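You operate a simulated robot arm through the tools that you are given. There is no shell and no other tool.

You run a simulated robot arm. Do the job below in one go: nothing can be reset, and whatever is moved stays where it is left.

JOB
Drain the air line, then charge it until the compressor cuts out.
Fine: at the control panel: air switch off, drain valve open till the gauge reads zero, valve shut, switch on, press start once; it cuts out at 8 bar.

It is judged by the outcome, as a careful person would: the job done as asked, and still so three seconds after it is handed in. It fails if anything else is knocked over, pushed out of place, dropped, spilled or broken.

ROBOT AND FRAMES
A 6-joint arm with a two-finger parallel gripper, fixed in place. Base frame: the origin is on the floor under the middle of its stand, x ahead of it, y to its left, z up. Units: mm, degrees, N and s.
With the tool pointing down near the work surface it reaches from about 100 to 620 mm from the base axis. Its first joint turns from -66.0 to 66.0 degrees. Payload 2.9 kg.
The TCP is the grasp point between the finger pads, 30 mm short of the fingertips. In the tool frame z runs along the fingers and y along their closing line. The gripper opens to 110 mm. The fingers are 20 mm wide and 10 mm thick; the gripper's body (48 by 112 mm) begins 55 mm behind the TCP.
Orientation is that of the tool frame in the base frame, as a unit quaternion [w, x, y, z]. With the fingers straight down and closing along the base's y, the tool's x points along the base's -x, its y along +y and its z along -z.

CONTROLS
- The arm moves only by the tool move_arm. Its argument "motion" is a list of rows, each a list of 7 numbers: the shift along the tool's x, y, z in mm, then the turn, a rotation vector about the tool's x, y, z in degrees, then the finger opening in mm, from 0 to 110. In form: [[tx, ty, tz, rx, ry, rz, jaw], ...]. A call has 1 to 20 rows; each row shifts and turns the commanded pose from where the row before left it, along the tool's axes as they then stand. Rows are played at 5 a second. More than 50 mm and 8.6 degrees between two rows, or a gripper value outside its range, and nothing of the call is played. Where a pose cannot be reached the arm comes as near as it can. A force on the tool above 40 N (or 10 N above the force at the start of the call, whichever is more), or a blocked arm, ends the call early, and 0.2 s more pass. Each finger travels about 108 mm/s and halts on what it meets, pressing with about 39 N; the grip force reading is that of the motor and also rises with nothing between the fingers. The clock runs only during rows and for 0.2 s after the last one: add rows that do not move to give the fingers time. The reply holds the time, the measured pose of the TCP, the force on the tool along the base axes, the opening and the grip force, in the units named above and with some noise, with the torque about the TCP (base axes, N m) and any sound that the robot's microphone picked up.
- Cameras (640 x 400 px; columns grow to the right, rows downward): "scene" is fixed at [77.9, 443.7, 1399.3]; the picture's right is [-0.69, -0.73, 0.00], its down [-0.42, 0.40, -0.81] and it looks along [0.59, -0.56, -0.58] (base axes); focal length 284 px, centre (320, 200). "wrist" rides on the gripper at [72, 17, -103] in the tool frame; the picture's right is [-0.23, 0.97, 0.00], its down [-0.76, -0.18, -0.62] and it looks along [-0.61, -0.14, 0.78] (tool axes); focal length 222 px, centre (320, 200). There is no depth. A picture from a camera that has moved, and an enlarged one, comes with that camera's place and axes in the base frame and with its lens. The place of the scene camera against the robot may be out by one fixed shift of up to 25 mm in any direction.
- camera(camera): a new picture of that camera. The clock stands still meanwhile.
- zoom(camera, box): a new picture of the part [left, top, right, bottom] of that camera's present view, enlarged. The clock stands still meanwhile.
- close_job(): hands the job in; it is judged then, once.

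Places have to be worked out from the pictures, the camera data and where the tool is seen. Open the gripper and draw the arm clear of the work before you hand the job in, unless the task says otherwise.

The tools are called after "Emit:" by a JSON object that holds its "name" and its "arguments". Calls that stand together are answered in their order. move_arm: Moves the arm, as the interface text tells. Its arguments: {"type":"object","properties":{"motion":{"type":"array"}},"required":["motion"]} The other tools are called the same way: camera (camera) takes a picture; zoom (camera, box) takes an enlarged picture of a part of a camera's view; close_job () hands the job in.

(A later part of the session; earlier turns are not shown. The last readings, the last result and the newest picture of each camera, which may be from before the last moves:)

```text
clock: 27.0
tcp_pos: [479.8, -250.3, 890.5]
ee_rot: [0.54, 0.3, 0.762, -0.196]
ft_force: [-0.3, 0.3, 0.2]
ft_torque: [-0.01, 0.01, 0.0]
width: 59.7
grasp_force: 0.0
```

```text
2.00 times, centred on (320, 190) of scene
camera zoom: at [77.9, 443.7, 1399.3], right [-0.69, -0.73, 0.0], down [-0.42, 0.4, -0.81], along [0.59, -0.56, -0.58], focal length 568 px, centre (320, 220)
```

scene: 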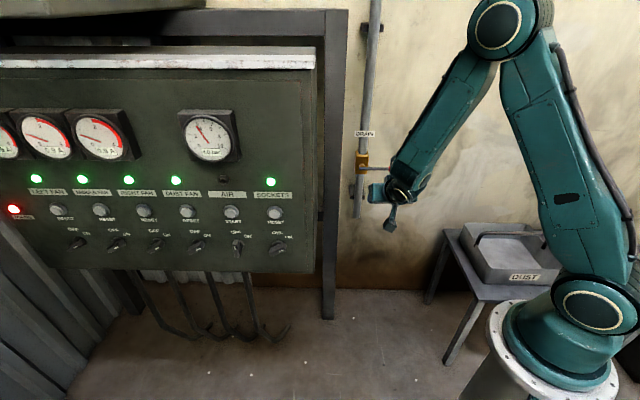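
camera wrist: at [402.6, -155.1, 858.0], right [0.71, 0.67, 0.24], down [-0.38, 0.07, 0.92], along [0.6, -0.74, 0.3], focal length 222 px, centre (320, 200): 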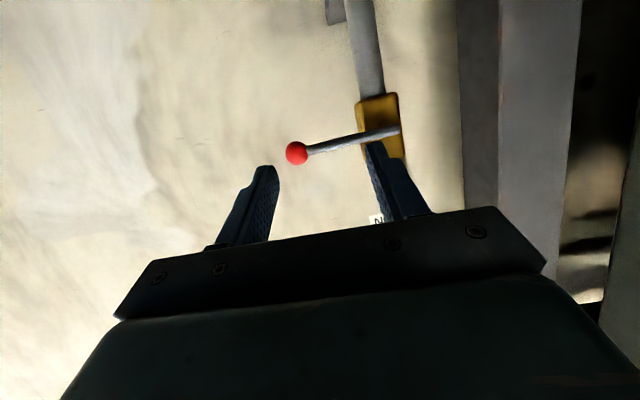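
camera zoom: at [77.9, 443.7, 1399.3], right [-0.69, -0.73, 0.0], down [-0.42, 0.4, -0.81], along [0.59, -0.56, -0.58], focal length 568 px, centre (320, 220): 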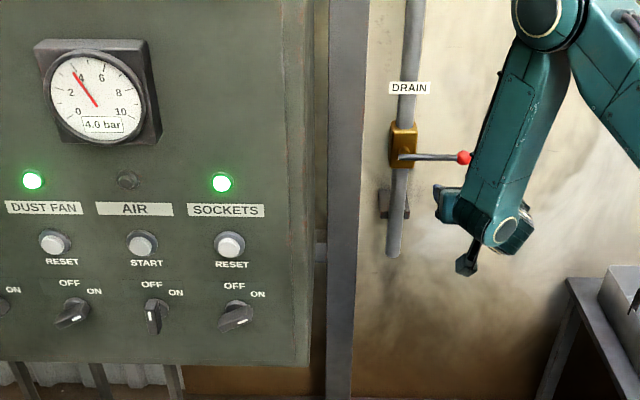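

Triangulated: ball ≈ [559,-367,880], lever's pivot end ≈ [639,-285,882], lever parallel to the panel, ~110 mm long. I close the fingers into a peg, level the tool and move to a point above and in front of the lever.

Emit:
{"name": "move_arm", "arguments": {"motion": [[-16.8, 0.2, 22.4, 0, 0, 0, 40], [-16.8, 0.2, 22.4, 0, 0, 0, 20], [-16.8, 0.2, 22.4, 0, 0, 0, 0], [0, 0, 0, 0.77, -6.8, 0, 0], [0, 0, 0, 0.77, -6.8, 0, 0], [0, 0, 0, 0.77, -6.8, 0, 0], [0, 0, 0, 0, 0, 0, 0]]}}

Emit:
{"name": "camera", "arguments": {"camera": "wrist"}}

Emit:
{"name": "zoom", "arguments": {"camera": "scene", "box": [160, 90, 480, 290]}}

```text
clock: 28.6
tcp_pos: [540.7, -304.1, 914.4]
ee_rot: [0.659, 0.272, 0.65, -0.263]
ft_force: [0.1, 0.1, 0.4]
ft_torque: [0.01, 0.0, 0.02]
width: 0.1
grasp_force: 37.9
```

```text
taken
camera wrist: at [480.4, -218.9, 840.7], right [0.68, 0.7, 0.25], down [-0.58, 0.3, 0.75], along [0.45, -0.65, 0.61], focal length 222 px, centre (320, 200)
```

wrist: 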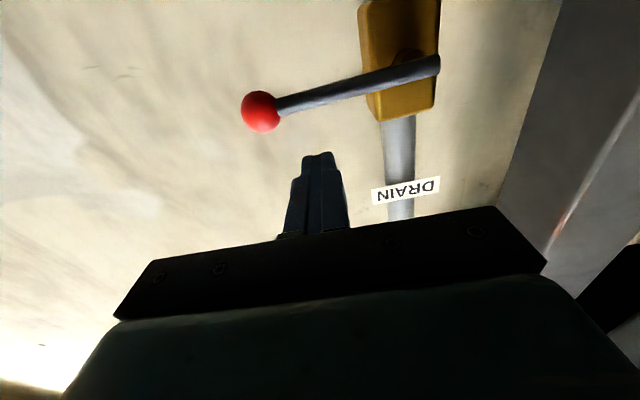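

```text
2.00 times, centred on (320, 190) of scene
camera zoom: at [77.9, 443.7, 1399.3], right [-0.69, -0.73, 0.0], down [-0.42, 0.4, -0.81], along [0.59, -0.56, -0.58], focal length 568 px, centre (320, 220)
```

zoom: 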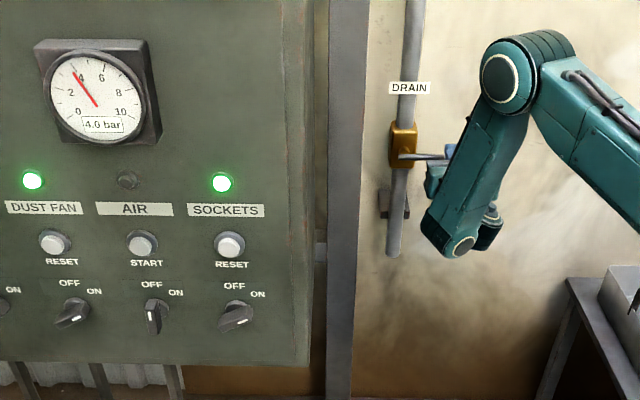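

The tool is level, peg 27 mm in front of the lever plane, above the lever. I advance 41 mm over the lever and lower to just above it.

Emit:
{"name": "move_arm", "arguments": {"motion": [[0, 0, 14, 0, 0, 0, 0], [0, 0, 14, 0, 0, 0, 0], [0, 0, 13, 0, 0, 0, 0], [7, 0, 0, 0, 0, 0, 0], [7, 0, 0, 0, 0, 0, 0], [0, 0, 0, 0, 0, 0, 0]]}}

Emit:
{"name": "camera", "arguments": {"camera": "wrist"}}

Emit:
{"name": "zoom", "arguments": {"camera": "scene", "box": [300, 110, 460, 210]}}

```text
clock: 30.0
tcp_pos: [570.0, -330.9, 901.2]
ee_rot: [0.659, 0.272, 0.651, -0.261]
ft_force: [0.8, 0.0, -0.3]
ft_torque: [0.0, -0.02, -0.03]
width: 0.2
grasp_force: 37.6
```

```text
taken
camera wrist: at [509.5, -246.6, 827.5], right [0.68, 0.7, 0.24], down [-0.58, 0.3, 0.75], along [0.45, -0.65, 0.61], focal length 222 px, centre (320, 200)
```

wrist: 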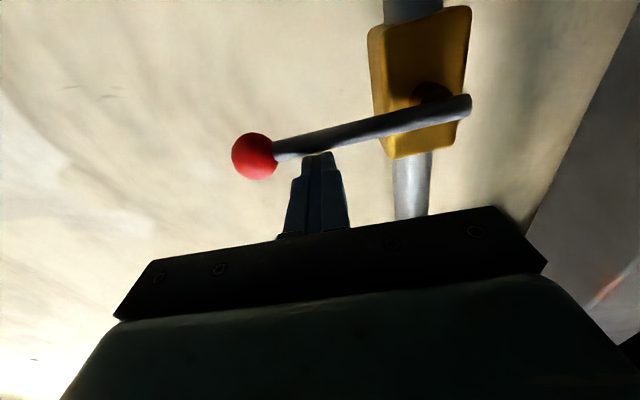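

```text
4.00 times, centred on (380, 160) of scene
camera zoom: at [77.9, 443.7, 1399.3], right [-0.69, -0.73, 0.0], down [-0.42, 0.4, -0.81], along [0.59, -0.56, -0.58], focal length 1136 px, centre (80, 360)
```

zoom: 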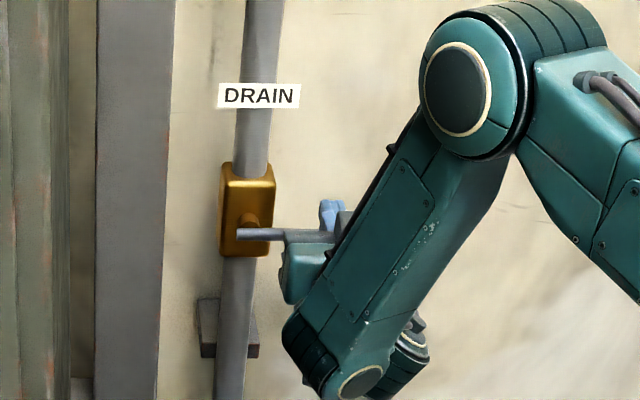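

The peg lies over the lever, ~5 mm above it and about 12 mm past its axis. I push down along the arc for the first 20° and watch forces.

Emit:
{"name": "move_arm", "arguments": {"motion": [[5.2, -0.6, 0, 0, 0, 0, 0], [5.7, -0.9, 0, 0, 0, 0, 0], [5.8, -0.9, 0, 0, 0, 0, 0], [6.0, 0.1, 0, 0, 0, 0, 0], [6.1, 0.1, 0, 0, 0, 0, 0], [0, 0, 0, 0, 0, 0, 0]]}}

Emit:
{"name": "camera", "arguments": {"camera": "wrist"}}

Emit:
{"name": "zoom", "arguments": {"camera": "scene", "box": [300, 110, 460, 210]}}

```text
clock: 31.4
tcp_pos: [569.9, -332.5, 871.3]
ee_rot: [0.659, 0.272, 0.651, -0.261]
ft_force: [1.4, 0.4, 0.1]
ft_torque: [0.0, 0.02, 0.02]
width: 0.2
grasp_force: 37.5
```

```text
taken
camera wrist: at [509.7, -247.4, 797.9], right [0.68, 0.69, 0.24], down [-0.58, 0.3, 0.75], along [0.45, -0.65, 0.61], focal length 222 px, centre (320, 200)
```

wrist: 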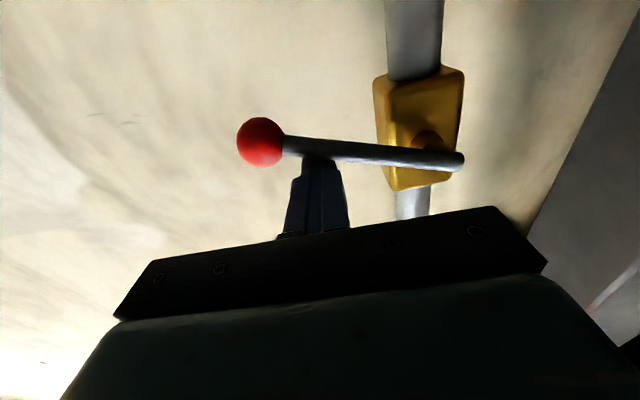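

```text
4.00 times, centred on (380, 160) of scene
camera zoom: at [77.9, 443.7, 1399.3], right [-0.69, -0.73, 0.0], down [-0.42, 0.4, -0.81], along [0.59, -0.56, -0.58], focal length 1136 px, centre (80, 360)
```

zoom: 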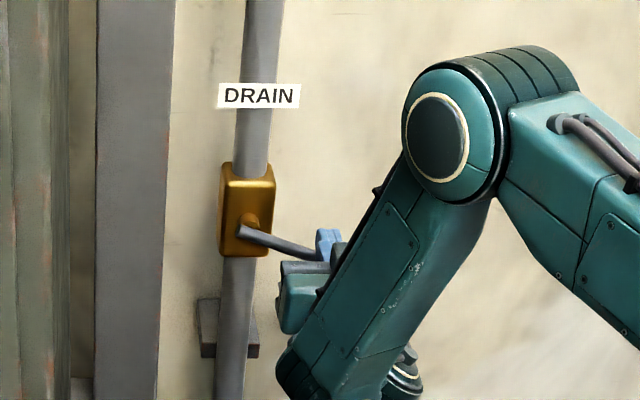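

The lever follows downward easily with little force. I continue the arc to about 70°.

Emit:
{"name": "move_arm", "arguments": {"motion": [[5.5, 0.6, 0, 0, 0, 0, 0], [5.6, 0.6, 0, 0, 0, 0, 0], [6.1, 2.2, 0, 0, 0, 0, 0], [6.1, 2.2, 0, 0, 0, 0, 0], [5.7, 3.4, 0, 0, 0, 0, 0], [5.7, 3.4, 0, 0, 0, 0, 0], [5.2, 4.5, 0, 0, 0, 0, 0], [5.2, 4.5, 0, 0, 0, 0, 0], [4.3, 5.6, 0, 0, 0, 0, 0], [4.3, 5.6, 0, 0, 0, 0, 0], [0, 0, 0, 0, 0, 0, 0]]}}

Emit:
{"name": "camera", "arguments": {"camera": "wrist"}}

Emit:
{"name": "zoom", "arguments": {"camera": "scene", "box": [160, 90, 480, 290]}}

```text
clock: 33.8
tcp_pos: [592.9, -308.8, 818.1]
ee_rot: [0.659, 0.271, 0.651, -0.261]
ft_force: [0.2, -0.4, 0.1]
ft_torque: [0.04, 0.0, 0.0]
width: 0.0
grasp_force: 37.6
```

```text
taken
camera wrist: at [532.7, -224.4, 745.0], right [0.68, 0.7, 0.24], down [-0.58, 0.3, 0.76], along [0.45, -0.65, 0.61], focal length 222 px, centre (320, 200)
```

wrist: 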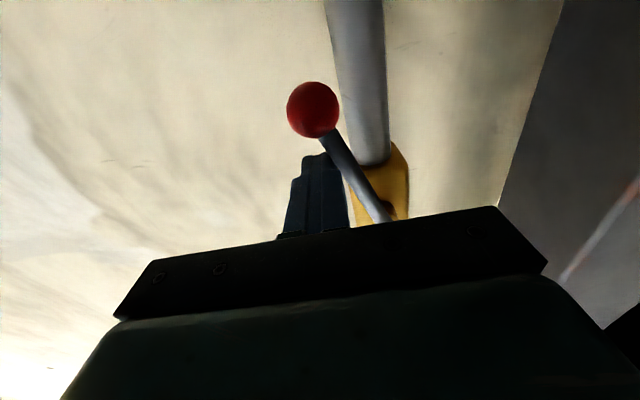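

```text
2.00 times, centred on (320, 190) of scene
camera zoom: at [77.9, 443.7, 1399.3], right [-0.69, -0.73, 0.0], down [-0.42, 0.4, -0.81], along [0.59, -0.56, -0.58], focal length 568 px, centre (320, 220)
```

zoom: 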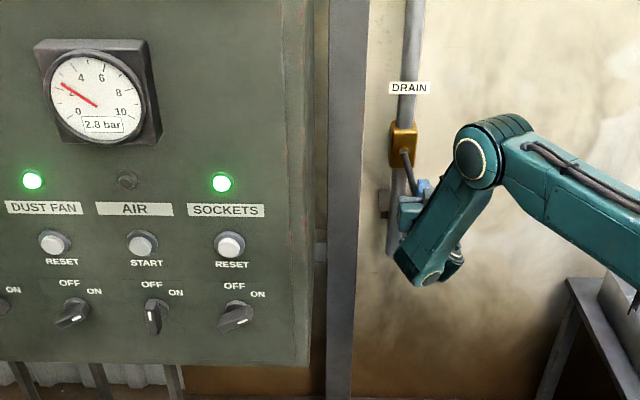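

The gauge is falling (2.8 bar), so down is the open direction. I finish the arc to bring the lever in line with the pipe, then wait.

Emit:
{"name": "move_arm", "arguments": {"motion": [[3.3, 6.4, 0, 0, 0, 0, 0], [3.3, 6.4, 0, 0, 0, 0, 0], [2.0, 7.1, 0, 0, 0, 0, 0], [1.5, 5.0, 0, 0, 0, 0, 0], [0, 0, 0, 0, 0, 0, 0], [0, 0, 0, 0, 0, 0, 0]]}}

Emit:
{"name": "camera", "arguments": {"camera": "wrist"}}

Emit:
{"name": "zoom", "arguments": {"camera": "scene", "box": [160, 90, 480, 290]}}

```text
clock: 35.2
tcp_pos: [610.8, -292.3, 810.6]
ee_rot: [0.66, 0.271, 0.651, -0.26]
ft_force: [0.4, 0.0, 0.0]
ft_torque: [0.03, 0.02, -0.04]
width: 0.0
grasp_force: 38.0
```

```text
taken
camera wrist: at [549.3, -207.4, 736.1], right [0.68, 0.69, 0.24], down [-0.58, 0.3, 0.75], along [0.45, -0.65, 0.61], focal length 222 px, centre (320, 200)
```

wrist: 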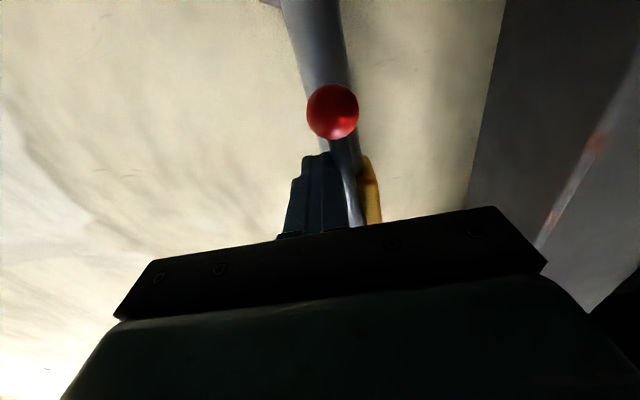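

```text
2.00 times, centred on (320, 190) of scene
camera zoom: at [77.9, 443.7, 1399.3], right [-0.69, -0.73, 0.0], down [-0.42, 0.4, -0.81], along [0.59, -0.56, -0.58], focal length 568 px, centre (320, 220)
```

zoom: 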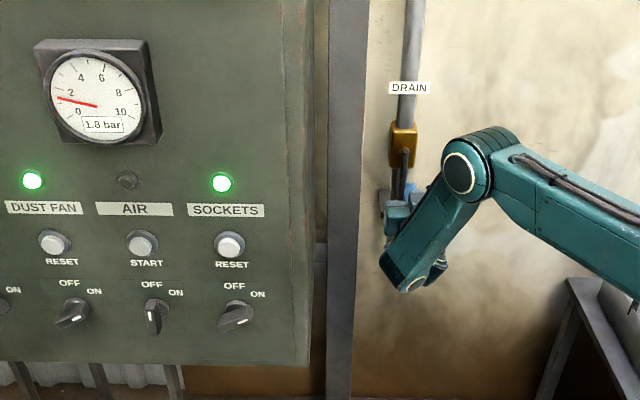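

Lever is in line with the pipe and the gauge is at 1.8 bar and dropping. While it drains I pull the peg back, shift it to the left side of the lever and re-advance, ready to push it shut.

Emit:
{"name": "move_arm", "arguments": {"motion": [[0, -3, 0, 0, 0, 0, 0], [0, 0, -18, 0, 0, 0, 0], [0, 0, -18, 0, 0, 0, 0], [0, 14, 0, 0, 0, 0, 0], [0, 14, 0, 0, 0, 0, 0], [0, 14, 0, 0, 0, 0, 0], [0, 0, 0, 0, 0, 0, 0], [0, 0, 0, 0, 0, 0, 0]]}}

Emit:
{"name": "camera", "arguments": {"camera": "wrist"}}

Emit:
{"name": "zoom", "arguments": {"camera": "scene", "box": [160, 90, 480, 290]}}

```text
clock: 37.0
tcp_pos: [611.3, -239.0, 809.7]
ee_rot: [0.659, 0.272, 0.65, -0.261]
ft_force: [0.2, 0.0, -0.9]
ft_torque: [0.0, -0.02, 0.01]
width: 0.2
grasp_force: 37.8
```

```text
taken
camera wrist: at [550.8, -154.2, 734.9], right [0.68, 0.69, 0.24], down [-0.58, 0.3, 0.75], along [0.45, -0.65, 0.61], focal length 222 px, centre (320, 200)
```

wrist: 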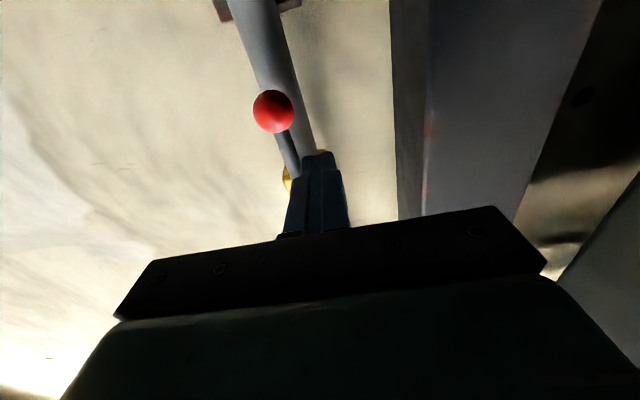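

```text
2.00 times, centred on (320, 190) of scene
camera zoom: at [77.9, 443.7, 1399.3], right [-0.69, -0.73, 0.0], down [-0.42, 0.4, -0.81], along [0.59, -0.56, -0.58], focal length 568 px, centre (320, 220)
```

zoom: 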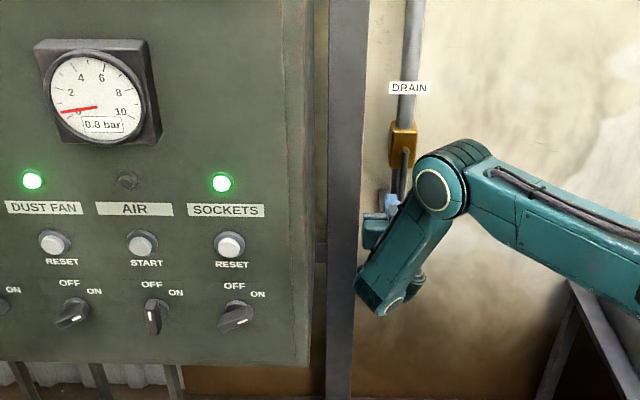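

Gauge reads 0.8 bar and still falling. The pipe front is ~18 mm beyond the planned tip depth and the post is clear, so I re-advance the peg on the lever's left side and keep waiting for zero.

Emit:
{"name": "move_arm", "arguments": {"motion": [[0, 0, 12, 0, 0, 0, 0], [0, 0, 12, 0, 0, 0, 0], [0, 0, 11, 0, 0, 0, 0], [0, 0, 0, 0, 0, 0, 0], [0, 0, 0, 0, 0, 0, 0], [0, 0, 0, 0, 0, 0, 0], [0, 0, 0, 0, 0, 0, 0], [0, 0, 0, 0, 0, 0, 0], [0, 0, 0, 0, 0, 0, 0], [0, 0, 0, 0, 0, 0, 0]]}}

Emit:
{"name": "camera", "arguments": {"camera": "wrist"}}

Emit:
{"name": "zoom", "arguments": {"camera": "scene", "box": [160, 90, 480, 290]}}

Emit:
{"name": "zoom", "arguments": {"camera": "scene", "box": [168, 100, 248, 175]}}

```text
clock: 39.2
tcp_pos: [636.2, -264.6, 810.8]
ee_rot: [0.659, 0.273, 0.65, -0.262]
ft_force: [0.4, -0.6, -0.3]
ft_torque: [0.01, 0.0, 0.01]
width: 0.0
grasp_force: 37.7
```

```text
taken
camera wrist: at [576.1, -179.3, 736.7], right [0.68, 0.69, 0.24], down [-0.58, 0.3, 0.75], along [0.45, -0.65, 0.61], focal length 222 px, centre (320, 200)
```

wrist: 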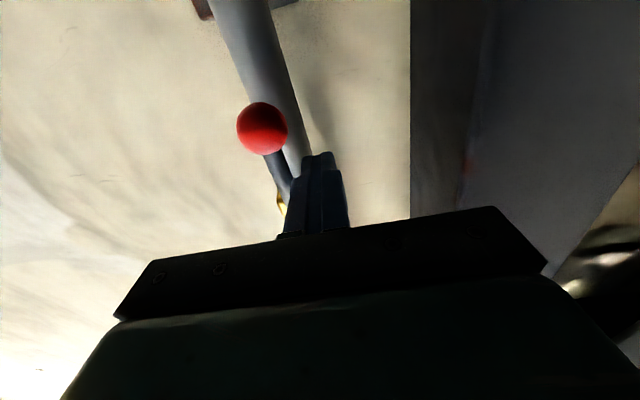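

```text
2.00 times, centred on (320, 190) of scene
camera zoom: at [77.9, 443.7, 1399.3], right [-0.69, -0.73, 0.0], down [-0.42, 0.4, -0.81], along [0.59, -0.56, -0.58], focal length 568 px, centre (320, 220)
```

zoom: 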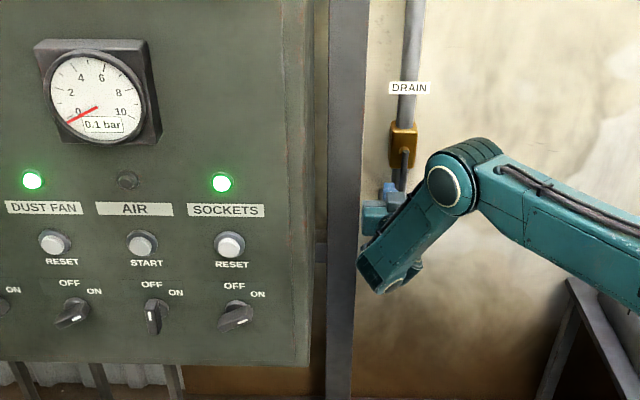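

```text
5.33 times, centred on (208, 138) of scene
camera zoom: at [77.9, 443.7, 1399.3], right [-0.69, -0.73, 0.0], down [-0.42, 0.4, -0.81], along [0.59, -0.56, -0.58], focal length 1514 px, centre (917, 533)
```

zoom: 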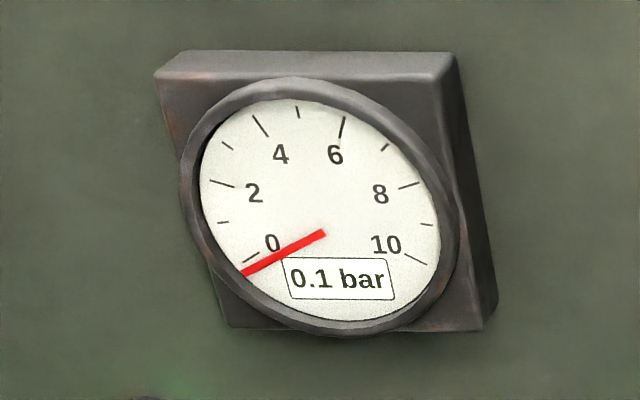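

Gauge at 0.1 bar; I wait with the peg standing still beside the lever until it shows zero.

Emit:
{"name": "move_arm", "arguments": {"motion": [[0, 0, 0, 0, 0, 0, 0], [0, 0, 0, 0, 0, 0, 0], [0, 0, 0, 0, 0, 0, 0], [0, 0, 0, 0, 0, 0, 0], [0, 0, 0, 0, 0, 0, 0], [0, 0, 0, 0, 0, 0, 0], [0, 0, 0, 0, 0, 0, 0], [0, 0, 0, 0, 0, 0, 0], [0, 0, 0, 0, 0, 0, 0], [0, 0, 0, 0, 0, 0, 0]]}}

Emit:
{"name": "zoom", "arguments": {"camera": "scene", "box": [168, 100, 248, 175]}}

```text
clock: 41.4
tcp_pos: [637.4, -263.6, 809.7]
ee_rot: [0.659, 0.272, 0.651, -0.261]
ft_force: [-0.4, -0.5, 0.1]
ft_torque: [0.01, -0.03, -0.01]
width: 0.0
grasp_force: 38.3
```

```text
5.33 times, centred on (208, 138) of scene
camera zoom: at [77.9, 443.7, 1399.3], right [-0.69, -0.73, 0.0], down [-0.42, 0.4, -0.81], along [0.59, -0.56, -0.58], focal length 1514 px, centre (917, 533)
```

zoom: 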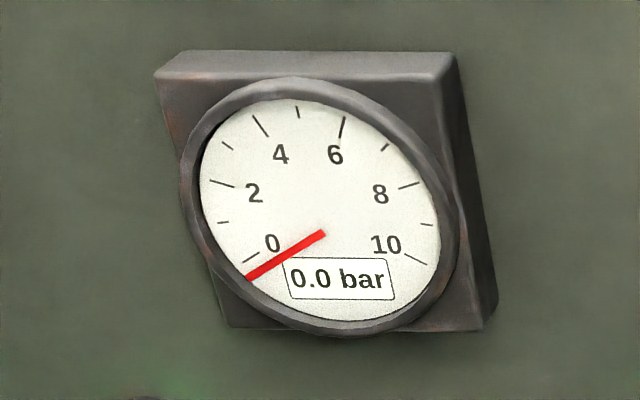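

The gauge reads 0.0 bar. Now I push the lever back up along the arc from its left/under side, first to about 40°.

Emit:
{"name": "move_arm", "arguments": {"motion": [[1.9, -5.2, 0, 0, 0, 0, 0], [1.9, -5.3, 0, 0, 0, 0, 0], [0.7, -5.9, 0, 0, 0, 0, 0], [-0.1, -6, 0, 0, 0, 0, 0], [-0.1, -6, 0, 0, 0, 0, 0], [-1.1, -6.1, 0, 0, 0, 0, 0], [-1.1, -6.1, 0, 0, 0, 0, 0], [-2.2, -6.1, 0, 0, 0, 0, 0], [-2.2, -6.1, 0, 0, 0, 0, 0], [-3.4, -5.7, 0, 0, 0, 0, 0], [-3.4, -5.7, 0, 0, 0, 0, 0], [0, 0, 0, 0, 0, 0, 0]]}}

Emit:
{"name": "camera", "arguments": {"camera": "wrist"}}

Emit:
{"name": "zoom", "arguments": {"camera": "scene", "box": [160, 90, 480, 290]}}

```text
clock: 44.0
tcp_pos: [592.1, -309.2, 818.1]
ee_rot: [0.659, 0.273, 0.65, -0.262]
ft_force: [0.4, 1.1, 0.1]
ft_torque: [-0.01, 0.05, -0.01]
width: 0.0
grasp_force: 37.8
```

```text
taken
camera wrist: at [531.5, -224.8, 743.5], right [0.68, 0.69, 0.24], down [-0.58, 0.3, 0.76], along [0.45, -0.65, 0.61], focal length 222 px, centre (320, 200)
```

wrist: 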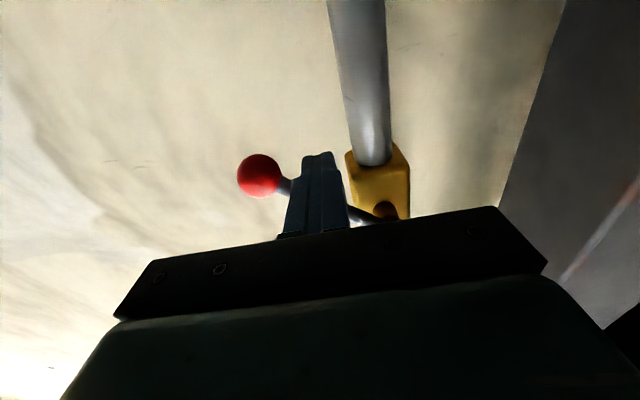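

```text
2.00 times, centred on (320, 190) of scene
camera zoom: at [77.9, 443.7, 1399.3], right [-0.69, -0.73, 0.0], down [-0.42, 0.4, -0.81], along [0.59, -0.56, -0.58], focal length 568 px, centre (320, 220)
```

zoom: 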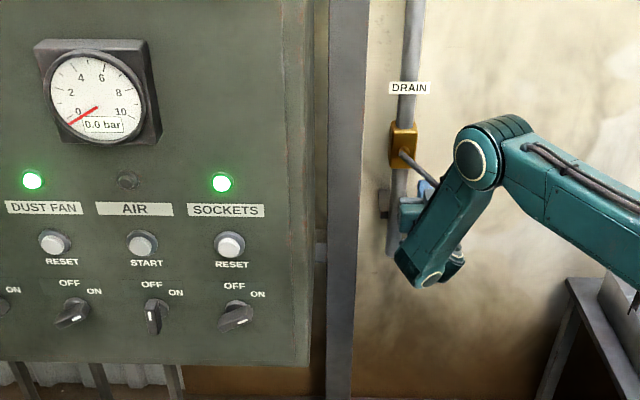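

The lever is following up. I continue the arc to horizontal (shut), then press lightly against the stop.

Emit:
{"name": "move_arm", "arguments": {"motion": [[-4.5, -5.2, 0, 0, 0, 0, 0], [-4.5, -5.2, 0, 0, 0, 0, 0], [-5.6, -4.3, 0, 0, 0, 0, 0], [-5.6, -4.3, 0, 0, 0, 0, 0], [-6.4, -3.3, 0, 0, 0, 0, 0], [-6.4, -3.3, 0, 0, 0, 0, 0], [-6.0, -2, 0, 0, 0, 0, 0], [-6.0, -2, 0, 0, 0, 0, 0], [0, 0, 0, 0, 0, 0, 0]]}}

Emit:
{"name": "camera", "arguments": {"camera": "wrist"}}

Emit:
{"name": "zoom", "arguments": {"camera": "scene", "box": [300, 110, 460, 210]}}

```text
clock: 46.0
tcp_pos: [569.9, -330.9, 860.5]
ee_rot: [0.659, 0.272, 0.651, -0.261]
ft_force: [0.3, 0.0, -1.0]
ft_torque: [-0.02, 0.05, 0.0]
width: 0.0
grasp_force: 38.1
```

```text
taken
camera wrist: at [509.7, -246.2, 788.0], right [0.68, 0.69, 0.24], down [-0.58, 0.3, 0.76], along [0.45, -0.65, 0.61], focal length 222 px, centre (320, 200)
```

wrist: 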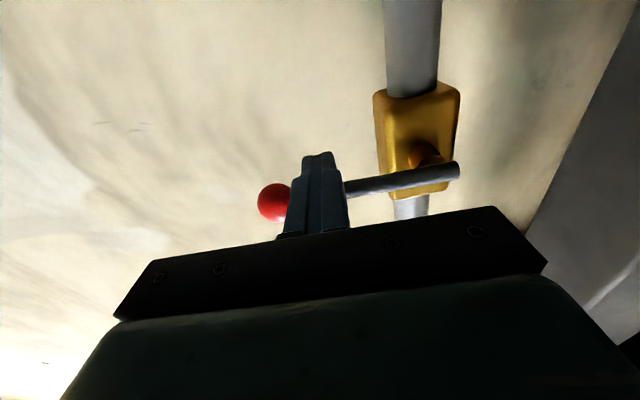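

```text
4.00 times, centred on (380, 160) of scene
camera zoom: at [77.9, 443.7, 1399.3], right [-0.69, -0.73, 0.0], down [-0.42, 0.4, -0.81], along [0.59, -0.56, -0.58], focal length 1136 px, centre (80, 360)
```

zoom: 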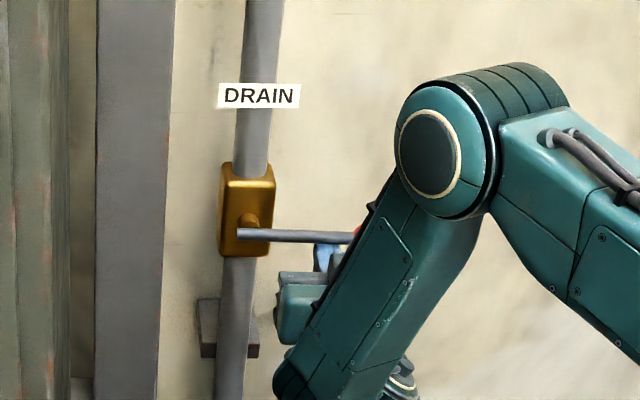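

The lever is within a few degrees of horizontal with no stop force yet. I push up in small steps to the shut stop.

Emit:
{"name": "move_arm", "arguments": {"motion": [[-2, 0, 0, 0, 0, 0, 0], [-2, 0, 0, 0, 0, 0, 0], [-1.5, 0, 0, 0, 0, 0, 0], [-1, 0, 0, 0, 0, 0, 0], [0, 0, 0, 0, 0, 0, 0]]}}

Emit:
{"name": "camera", "arguments": {"camera": "wrist"}}

Emit:
{"name": "zoom", "arguments": {"camera": "scene", "box": [324, 120, 420, 180]}}

```text
clock: 47.2
tcp_pos: [569.7, -330.6, 864.2]
ee_rot: [0.656, 0.273, 0.654, -0.259]
ft_force: [7.9, -2.5, -31.9]
ft_torque: [0.33, 0.43, -0.32]
width: 0.0
grasp_force: 37.2
```

```text
taken
camera wrist: at [508.7, -245.5, 791.8], right [0.68, 0.69, 0.25], down [-0.58, 0.3, 0.76], along [0.45, -0.66, 0.6], focal length 222 px, centre (320, 200)
```

wrist: 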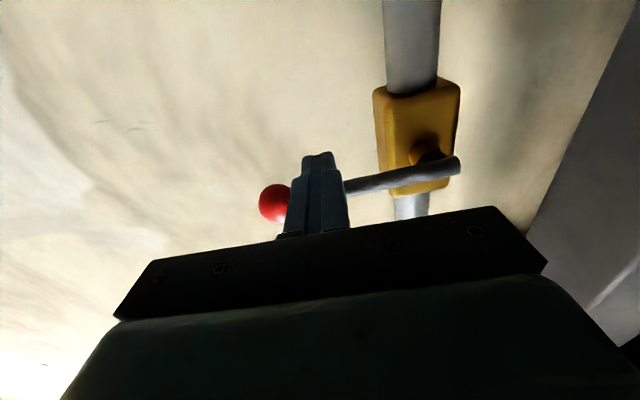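

```text
6.67 times, centred on (372, 150) of scene
camera zoom: at [78.6, 443.3, 1399.4], right [-0.69, -0.73, 0.0], down [-0.42, 0.4, -0.81], along [0.59, -0.56, -0.58], focal length 1893 px, centre (-27, 533)
```

zoom: 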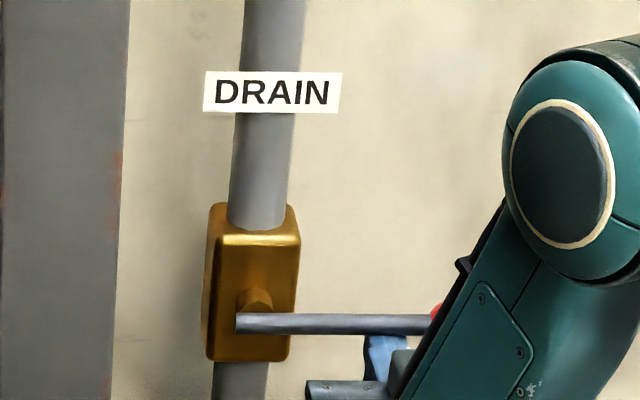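

The stop is felt (32 N) and the lever looks exactly as at the start: shut. I lower the peg off it, retreat from the wall and pitch the tool down for travel.

Emit:
{"name": "move_arm", "arguments": {"motion": [[5, 0, 0, 0, 0, 0, 0], [5, 0, 0, 0, 0, 0, 0], [0, 0, -25, 0, 0, 0, 0], [0, 0, -25, 0, 0, 0, 0], [0, 0, -25, 0, 0, 0, 0], [0, 0, -25, 0, 0, 0, 0], [0, 0, 0, 0, 7.5, 0, 0], [0, 0, 0, 0, 7.5, 0, 0], [0, 0, 0, 0, 7.5, 0, 0], [0, 0, 0, 0, 7.5, 0, 0], [0, 0, 0, 0, 7.5, 0, 0], [0, 0, 0, 0, 7.5, 0, 0], [0, 0, 0, 0, 0, 0, 0]]}}

Emit:
{"name": "zoom", "arguments": {"camera": "scene", "box": [160, 90, 480, 290]}}

Emit:
{"name": "camera", "arguments": {"camera": "wrist"}}

```text
clock: 50.0
tcp_pos: [535.0, -279.7, 866.2]
ee_rot: [0.359, 0.351, 0.854, -0.137]
ft_force: [-0.7, -0.6, 0.0]
ft_torque: [0.01, 0.03, 0.02]
width: 0.1
grasp_force: 37.5
out of reach, approached as far as the arm can: row 5, 6
```

```text
2.00 times, centred on (320, 190) of scene
camera zoom: at [77.9, 443.7, 1399.3], right [-0.69, -0.73, 0.0], down [-0.42, 0.4, -0.81], along [0.59, -0.56, -0.58], focal length 568 px, centre (320, 220)
```

zoom: 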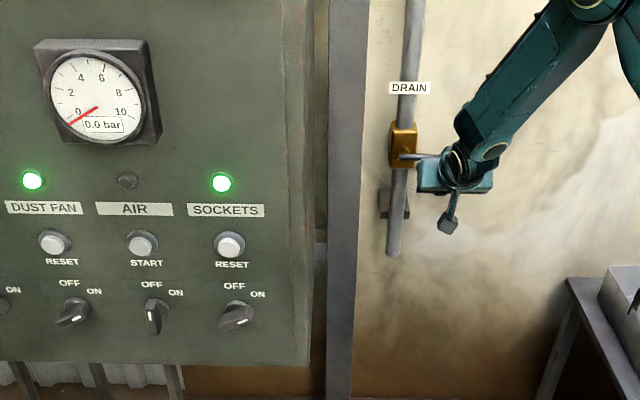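

```text
taken
camera wrist: at [458.4, -179.7, 885.9], right [0.79, 0.58, 0.18], down [-0.07, -0.21, 0.98], along [0.61, -0.79, -0.12], focal length 222 px, centre (320, 200)
```

wrist: 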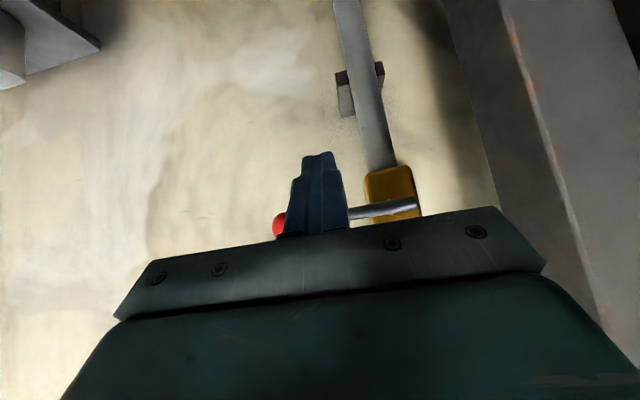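

The lever is still shut and the gauge at 0.0; the retreat was shortened by reach but the tool is clear. I travel back by the same safe path to the point in front of the AIR switch, opening the jaws.

Emit:
{"name": "move_arm", "arguments": {"motion": [[16.4, 7, -34.4, 0, 0, 0, 0], [16.4, 7, -34.4, 0, 0, 0, 0], [16.4, 7, -34.4, 0, 0, 0, 0], [16.4, 7, -34.4, 0, 0, 0, 0], [16.4, 7, -34.4, 0, 0, 0, 0], [26.4, 24.1, -26, 0, 0, 0, 0], [26.4, 24.1, -26, 0, 0, 0, 0], [26.4, 24.1, -26, 0, 0, 0, 0], [26.4, 24.1, -26, 0, 0, 0, 0], [26.4, 24.1, -26, 0, 0, 0, 0], [26.4, 24.1, -26, 0, 0, 0, 0], [5.35, 40.9, 9.7, 0, 0, 0, 20], [5.35, 40.9, 9.7, 0, 0, 0, 40], [5.35, 40.9, 9.7, 0, 0, 0, 60], [5.35, 40.9, 9.7, 0, 0, 0, 60], [5.35, 40.9, 9.7, 0, 0, 0, 60], [5.35, 40.9, 9.7, 0, 0, 0, 60], [0, 0, 0, 0, 0, 0, 60]]}}

Emit:
{"name": "camera", "arguments": {"camera": "wrist"}}

Emit:
{"name": "camera", "arguments": {"camera": "scene"}}

```text
clock: 53.8
tcp_pos: [555.6, 292.8, 868.6]
ee_rot: [0.36, 0.351, 0.853, -0.138]
ft_force: [0.6, 0.9, 0.3]
ft_torque: [0.01, -0.01, -0.01]
width: 60.0
grasp_force: 0.0
```

```text
taken
camera wrist: at [479.3, 391.9, 888.8], right [0.79, 0.58, 0.18], down [-0.07, -0.2, 0.98], along [0.61, -0.79, -0.12], focal length 222 px, centre (320, 200)
```

wrist: 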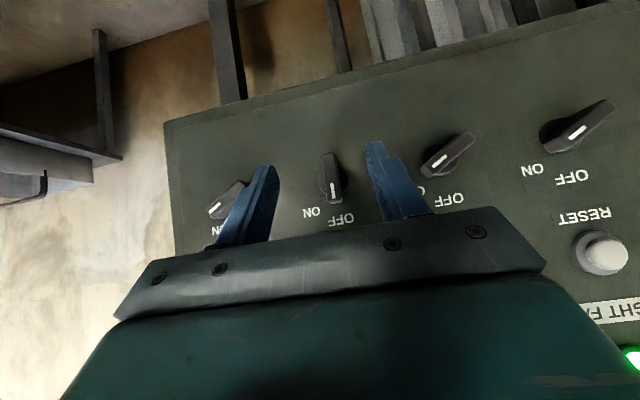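

```text
taken
```

scene: 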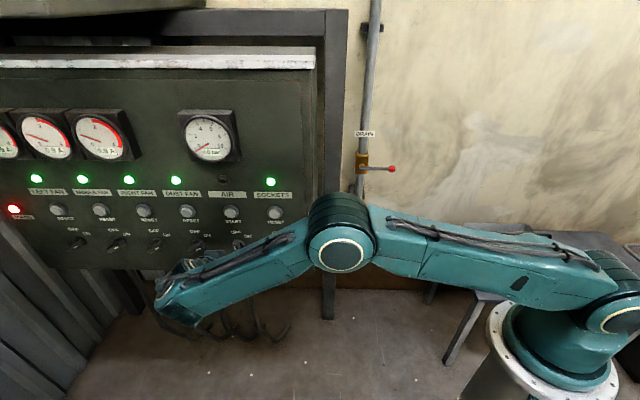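

Back in front of the switch, all lamps as before, gauge 0. I move to the earlier release pose with fingers straddling the vertical bar and level the tool.

Emit:
{"name": "move_arm", "arguments": {"motion": [[-10.4, 1.1, 20, 0, 0, 0, 60], [-10.4, 1.1, 20, 0, 0, 0, 60], [-10.4, 1.1, 20, 0, 0, 0, 60], [0, 0, 0, -0.48, -7.44, -0.12, 60], [0, 0, 0, -0.48, -7.44, -0.12, 60], [0, 0, 0, -0.48, -7.44, -0.12, 60], [0, 0, 0, -0.48, -7.44, -0.12, 60], [0, 0, 0, -0.48, -7.44, -0.12, 60], [0, 0, 0, 0, 0, 0, 60]]}}

Emit:
{"name": "camera", "arguments": {"camera": "wrist"}}

Emit:
{"name": "zoom", "arguments": {"camera": "wrist", "box": [240, 100, 440, 225]}}

```text
clock: 55.8
tcp_pos: [607.6, 250.6, 849.6]
ee_rot: [0.62, 0.277, 0.698, -0.227]
ft_force: [0.6, 0.1, 0.2]
ft_torque: [-0.03, 0.01, 0.02]
width: 60.1
grasp_force: 0.0
```

```text
taken
camera wrist: at [536.6, 339.0, 790.4], right [0.67, 0.7, 0.25], down [-0.52, 0.2, 0.83], along [0.53, -0.68, 0.5], focal length 222 px, centre (320, 200)
```

wrist: 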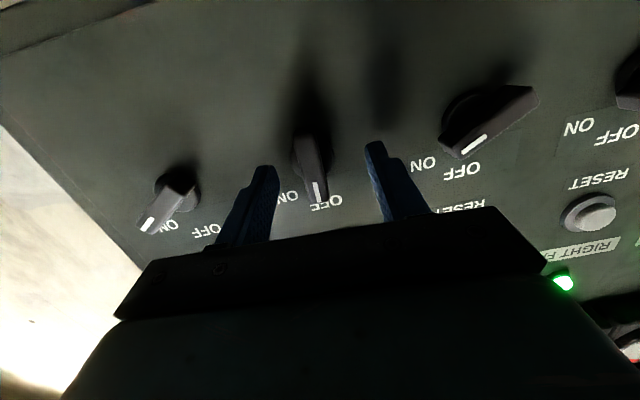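

```text
3.20 times, centred on (340, 162) of wrist
camera zoom: at [536.6, 339.0, 790.4], right [0.67, 0.7, 0.25], down [-0.52, 0.2, 0.83], along [0.53, -0.68, 0.5], focal length 711 px, centre (256, 320)
```

zoom: 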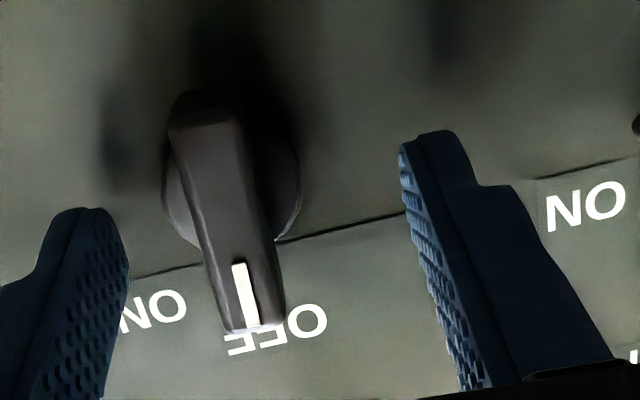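

The bar is at tool [4.5, -4, 17.5]. I centre on it and close to a light, slightly slack hold.

Emit:
{"name": "move_arm", "arguments": {"motion": [[4, -3.5, 0, 0, 0, 0, 60], [0, 0, 0, 0, 0, 0, 40], [0, 0, 0, 0, 0, 0, 20], [0, 0, 0, 0, 0, 0, 17], [0, 0, 0, 0, 0, 0, 17], [0, 0, 0, 0, 0, 0, 17]]}}

Emit:
{"name": "zoom", "arguments": {"camera": "wrist", "box": [240, 100, 440, 225]}}

```text
clock: 57.2
tcp_pos: [604.6, 250.0, 845.7]
ee_rot: [0.62, 0.277, 0.698, -0.226]
ft_force: [-2.8, -0.4, 0.3]
ft_torque: [-0.03, -0.02, -0.05]
width: 18.3
grasp_force: 1.6
```

```text
3.20 times, centred on (340, 162) of wrist
camera zoom: at [533.9, 337.5, 786.6], right [0.67, 0.7, 0.25], down [-0.52, 0.2, 0.83], along [0.53, -0.69, 0.5], focal length 711 px, centre (256, 320)
```

zoom: 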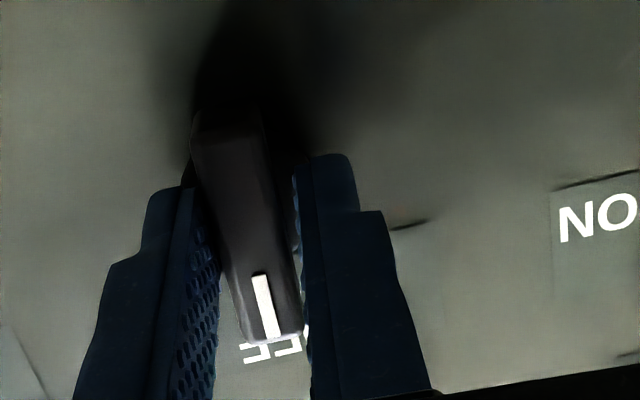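

The bar is caged (18 mm opening). I twist clockwise toward ON, 45° first.

Emit:
{"name": "move_arm", "arguments": {"motion": [[0, 0, 0, 0, 0, 7.5, 17], [0, 0, 0, 0, 0, 7.5, 17], [0, 0, 0, 0, 0, 7.5, 17], [0, 0, 0, 0, 0, 7.5, 17], [0, 0, 0, 0, 0, 7.5, 17], [0, 0, 0, 0, 0, 7.5, 17], [0, 0, 0, 0, 0, 0, 17]]}}

Emit:
{"name": "zoom", "arguments": {"camera": "wrist", "box": [240, 100, 440, 225]}}

Emit:
{"name": "zoom", "arguments": {"camera": "scene", "box": [160, 90, 320, 270]}}

```text
clock: 58.8
tcp_pos: [605.2, 248.2, 846.8]
ee_rot: [0.659, 0.524, 0.539, 0.03]
ft_force: [-0.2, 0.7, 0.4]
ft_torque: [-0.02, 0.0, -0.02]
width: 17.0
grasp_force: 0.1
```

```text
3.20 times, centred on (340, 162) of wrist
camera zoom: at [568.3, 368.0, 820.9], right [0.42, 0.3, 0.86], down [-0.87, -0.13, 0.47], along [0.25, -0.94, 0.21], focal length 711 px, centre (256, 320)
```

zoom: 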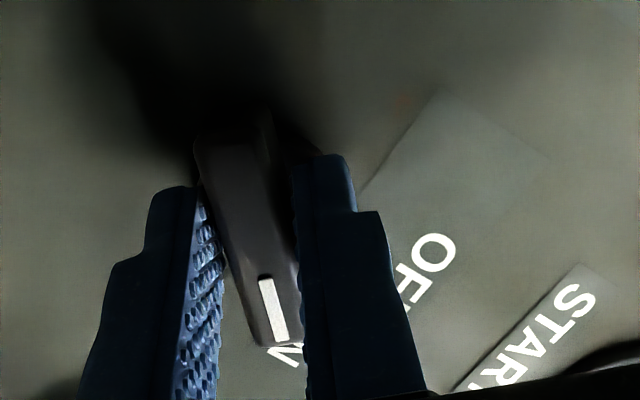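

```text
2.22 times, centred on (240, 180) of scene
camera zoom: at [77.9, 443.7, 1399.3], right [-0.69, -0.73, 0.0], down [-0.42, 0.4, -0.81], along [0.59, -0.56, -0.58], focal length 631 px, centre (498, 244)
```

zoom: 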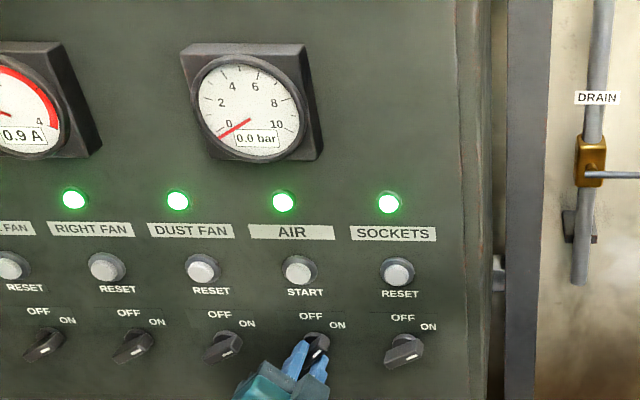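

The AIR lamp is lit. I continue the last stretch to the ON position.

Emit:
{"name": "move_arm", "arguments": {"motion": [[0, 0, 0, 0, 0, 5, 17], [0, 0, 0, 0, 0, 5, 17], [0, 0, 0, 0, 0, 5, 17], [0, 0, 0, 0, 0, 4, 17], [0, 0, 0, 0, 0, 0, 17]]}}

Emit:
{"name": "zoom", "arguments": {"camera": "wrist", "box": [240, 100, 440, 225]}}

Emit:
{"name": "zoom", "arguments": {"camera": "scene", "box": [200, 200, 300, 262]}}

```text
clock: 60.0
tcp_pos: [603.8, 248.9, 845.2]
ee_rot: [0.646, 0.605, 0.445, 0.137]
ft_force: [2.8, 0.4, 5.7]
ft_torque: [-0.12, -0.04, 0.14]
width: 20.2
grasp_force: 2.7
```

```text
3.20 times, centred on (340, 162) of wrist
camera zoom: at [575.6, 372.8, 843.3], right [0.22, 0.06, 0.97], down [-0.96, -0.17, 0.23], along [0.18, -0.98, 0.02], focal length 711 px, centre (256, 320)
```

zoom: 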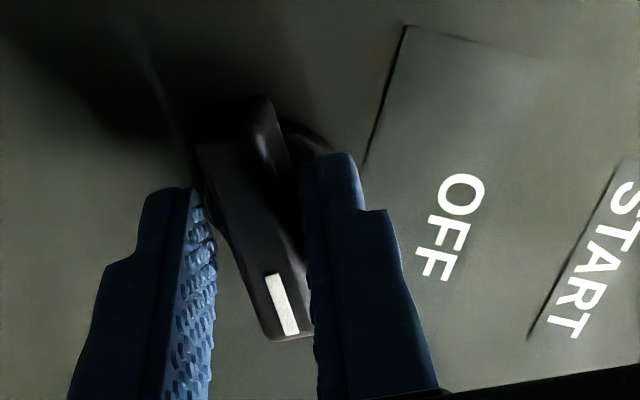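

```text
6.40 times, centred on (250, 231) of scene
camera zoom: at [77.8, 443.6, 1399.3], right [-0.69, -0.73, 0.0], down [-0.42, 0.4, -0.81], along [0.59, -0.56, -0.58], focal length 1817 px, centre (768, 2)
```

zoom: 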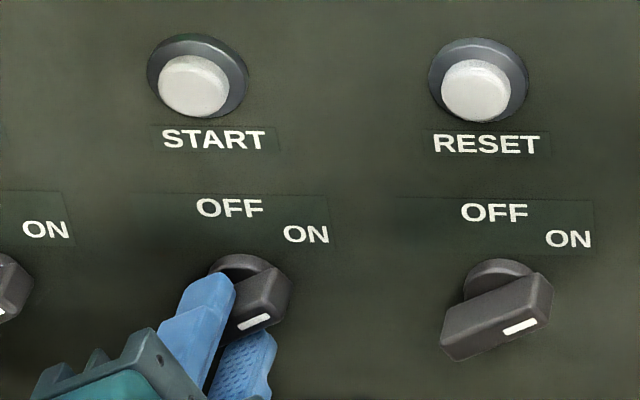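

The switch is at its ON stop (torque rose, bar parallel with the other ON switches), lamp lit. I relax the twist, open, and retreat while pitching down slightly.

Emit:
{"name": "move_arm", "arguments": {"motion": [[0, 0, 0, 0, 0, -5, 20], [0, 0, 0, 0, 0, 0, 60], [0, 0, 0, 0, 0, 0, 60], [0, 0, -8, 4, 1.8, 0, 60], [0, 0, -10, 4, 1.8, 0, 60], [0, 0, -12, 4, 1.8, 0, 60], [0, 0, -12, 4, 1.8, 0, 60], [0, 0, 0, 0, 0, 0, 60]]}}

Emit:
{"name": "camera", "arguments": {"camera": "wrist"}}

Emit:
{"name": "zoom", "arguments": {"camera": "scene", "box": [160, 90, 320, 270]}}

```text
clock: 61.8
tcp_pos: [573.6, 275.0, 854.5]
ee_rot: [0.532, 0.662, 0.522, 0.078]
ft_force: [0.4, 0.7, 0.2]
ft_torque: [0.0, -0.02, 0.01]
width: 60.3
grasp_force: 0.0
```

```text
taken
camera wrist: at [548.9, 397.9, 877.6], right [0.49, -0.07, 0.87], down [-0.86, -0.22, 0.47], along [0.16, -0.97, -0.17], focal length 222 px, centre (320, 200)
```

wrist: 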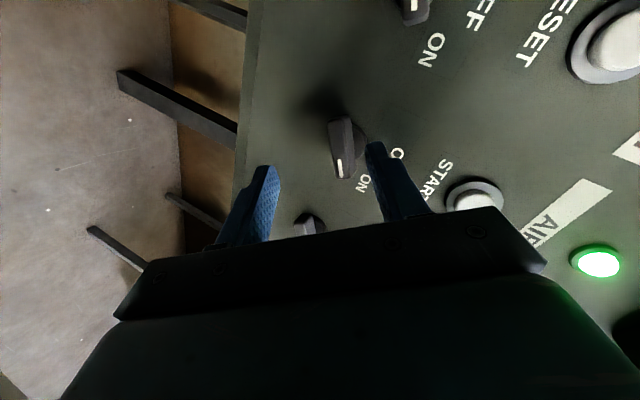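

```text
2.22 times, centred on (240, 180) of scene
camera zoom: at [77.9, 443.7, 1399.3], right [-0.69, -0.73, 0.0], down [-0.42, 0.4, -0.81], along [0.59, -0.56, -0.58], focal length 631 px, centre (498, 244)
```

zoom: 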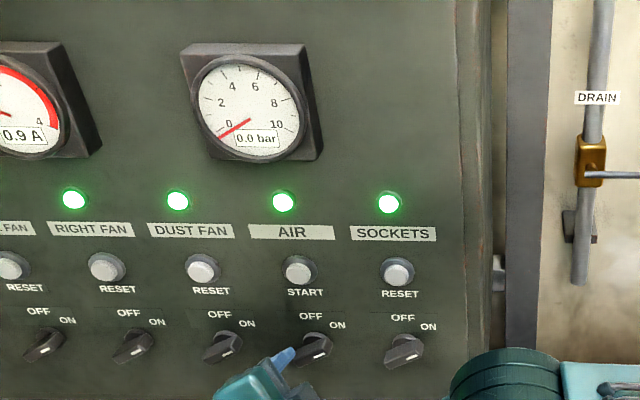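

AIR is ON with lamp lit and gauge at 0.0. START cap triangulates to about [636,219,956]. I roll the tool level, close the fingers, and rise to a standoff ~30 mm in front of the START button.

Emit:
{"name": "move_arm", "arguments": {"motion": [[0, 0, 0, 0, 0, -7.5, 40], [0, 0, 0, 0, 0, -7.5, 20], [0, 0, 0, 0, 0, -7.5, 0], [0, 0, 0, 0, 0, -7.5, 0], [0, 0, 0, 0, 0, -7.5, 0], [0, 0, 0, 0, 0, -7.5, 0], [0, 0, 0, 0, 0, -7.5, 0], [0, 0, 0, 0, 0, -7.6, 0], [-38.1, 1, -8.2, 0, 0, 0, 0], [-38.1, 1, -8.2, 0, 0, 0, 0], [-38.1, 1, -8.2, 0, 0, 0, 0], [0, 0, 0, 0, 0, 0, 0]]}}

Emit:
{"name": "camera", "arguments": {"camera": "wrist"}}

Emit:
{"name": "camera", "arguments": {"camera": "scene"}}

```text
clock: 64.4
tcp_pos: [594.9, 259.7, 969.1]
ee_rot: [0.5, 0.311, 0.783, -0.199]
ft_force: [0.8, -0.4, -1.2]
ft_torque: [0.04, 0.02, 0.01]
width: 0.0
grasp_force: 37.5
```

```text
taken
camera wrist: at [517.6, 357.6, 945.5], right [0.74, 0.64, 0.21], down [-0.3, 0.04, 0.95], along [0.6, -0.77, 0.22], focal length 222 px, centre (320, 200)
```

wrist: 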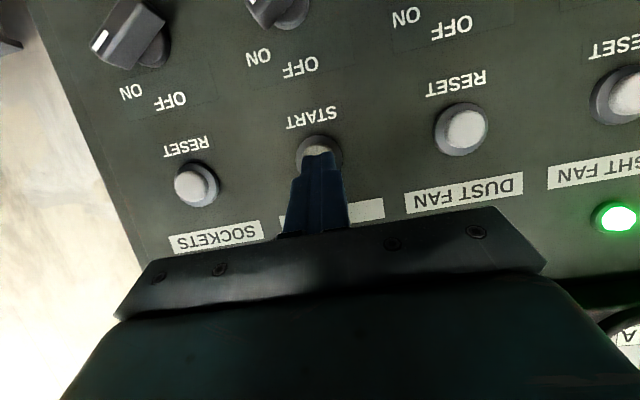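

```text
taken
```

scene: 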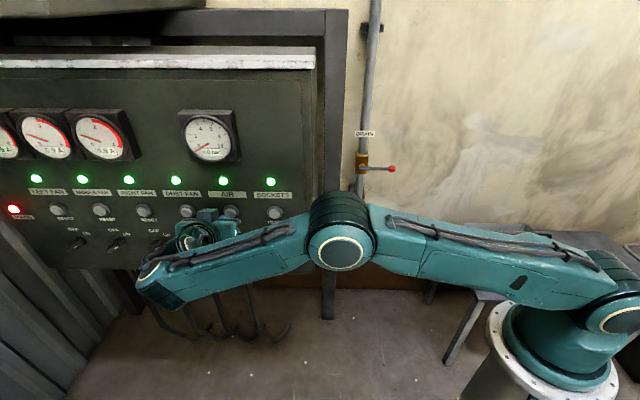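

The peg is lined up with START (cap seen right behind the tip), about 26 mm from contact. I lower 6 mm so the leading edge meets the cap centre and advance 18 mm.

Emit:
{"name": "move_arm", "arguments": {"motion": [[5.4, 0, 2.5, 0, 0, 0, 0], [-2.5, 0, 5.4, 0, 0, 0, 0], [-2.5, 0, 5.4, 0, 0, 0, 0], [-2.5, 0, 5.4, 0, 0, 0, 0], [0, 0, 0, 0, 0, 0, 0]]}}

Emit:
{"name": "zoom", "arguments": {"camera": "wrist", "box": [220, 80, 420, 205]}}

Emit:
{"name": "zoom", "arguments": {"camera": "scene", "box": [160, 160, 320, 260]}}

```text
clock: 65.6
tcp_pos: [608.9, 247.6, 962.6]
ee_rot: [0.499, 0.312, 0.783, -0.2]
ft_force: [-2.2, 1.7, 0.1]
ft_torque: [-0.01, 0.02, -0.05]
width: 0.0
grasp_force: 38.1
heard: click
```

```text
3.20 times, centred on (320, 142) of wrist
camera zoom: at [531.4, 345.9, 939.6], right [0.74, 0.64, 0.21], down [-0.3, 0.04, 0.95], along [0.6, -0.77, 0.22], focal length 711 px, centre (320, 384)
```

zoom: 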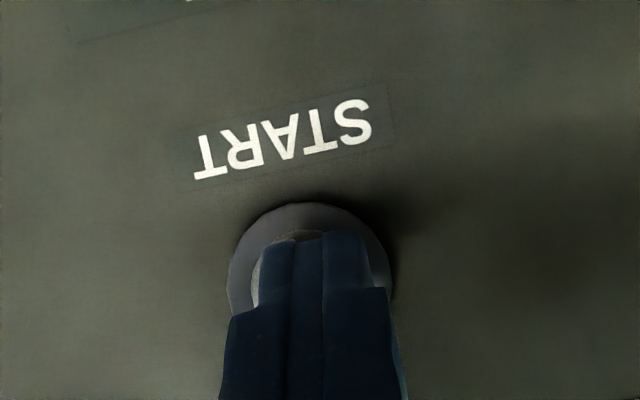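

```text
4.00 times, centred on (240, 210) of scene
camera zoom: at [77.8, 443.7, 1399.3], right [-0.69, -0.73, 0.0], down [-0.42, 0.4, -0.81], along [0.59, -0.56, -0.58], focal length 1136 px, centre (640, 160)
```

zoom: 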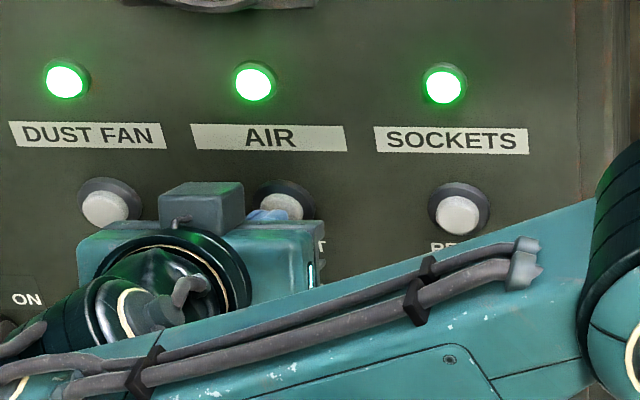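

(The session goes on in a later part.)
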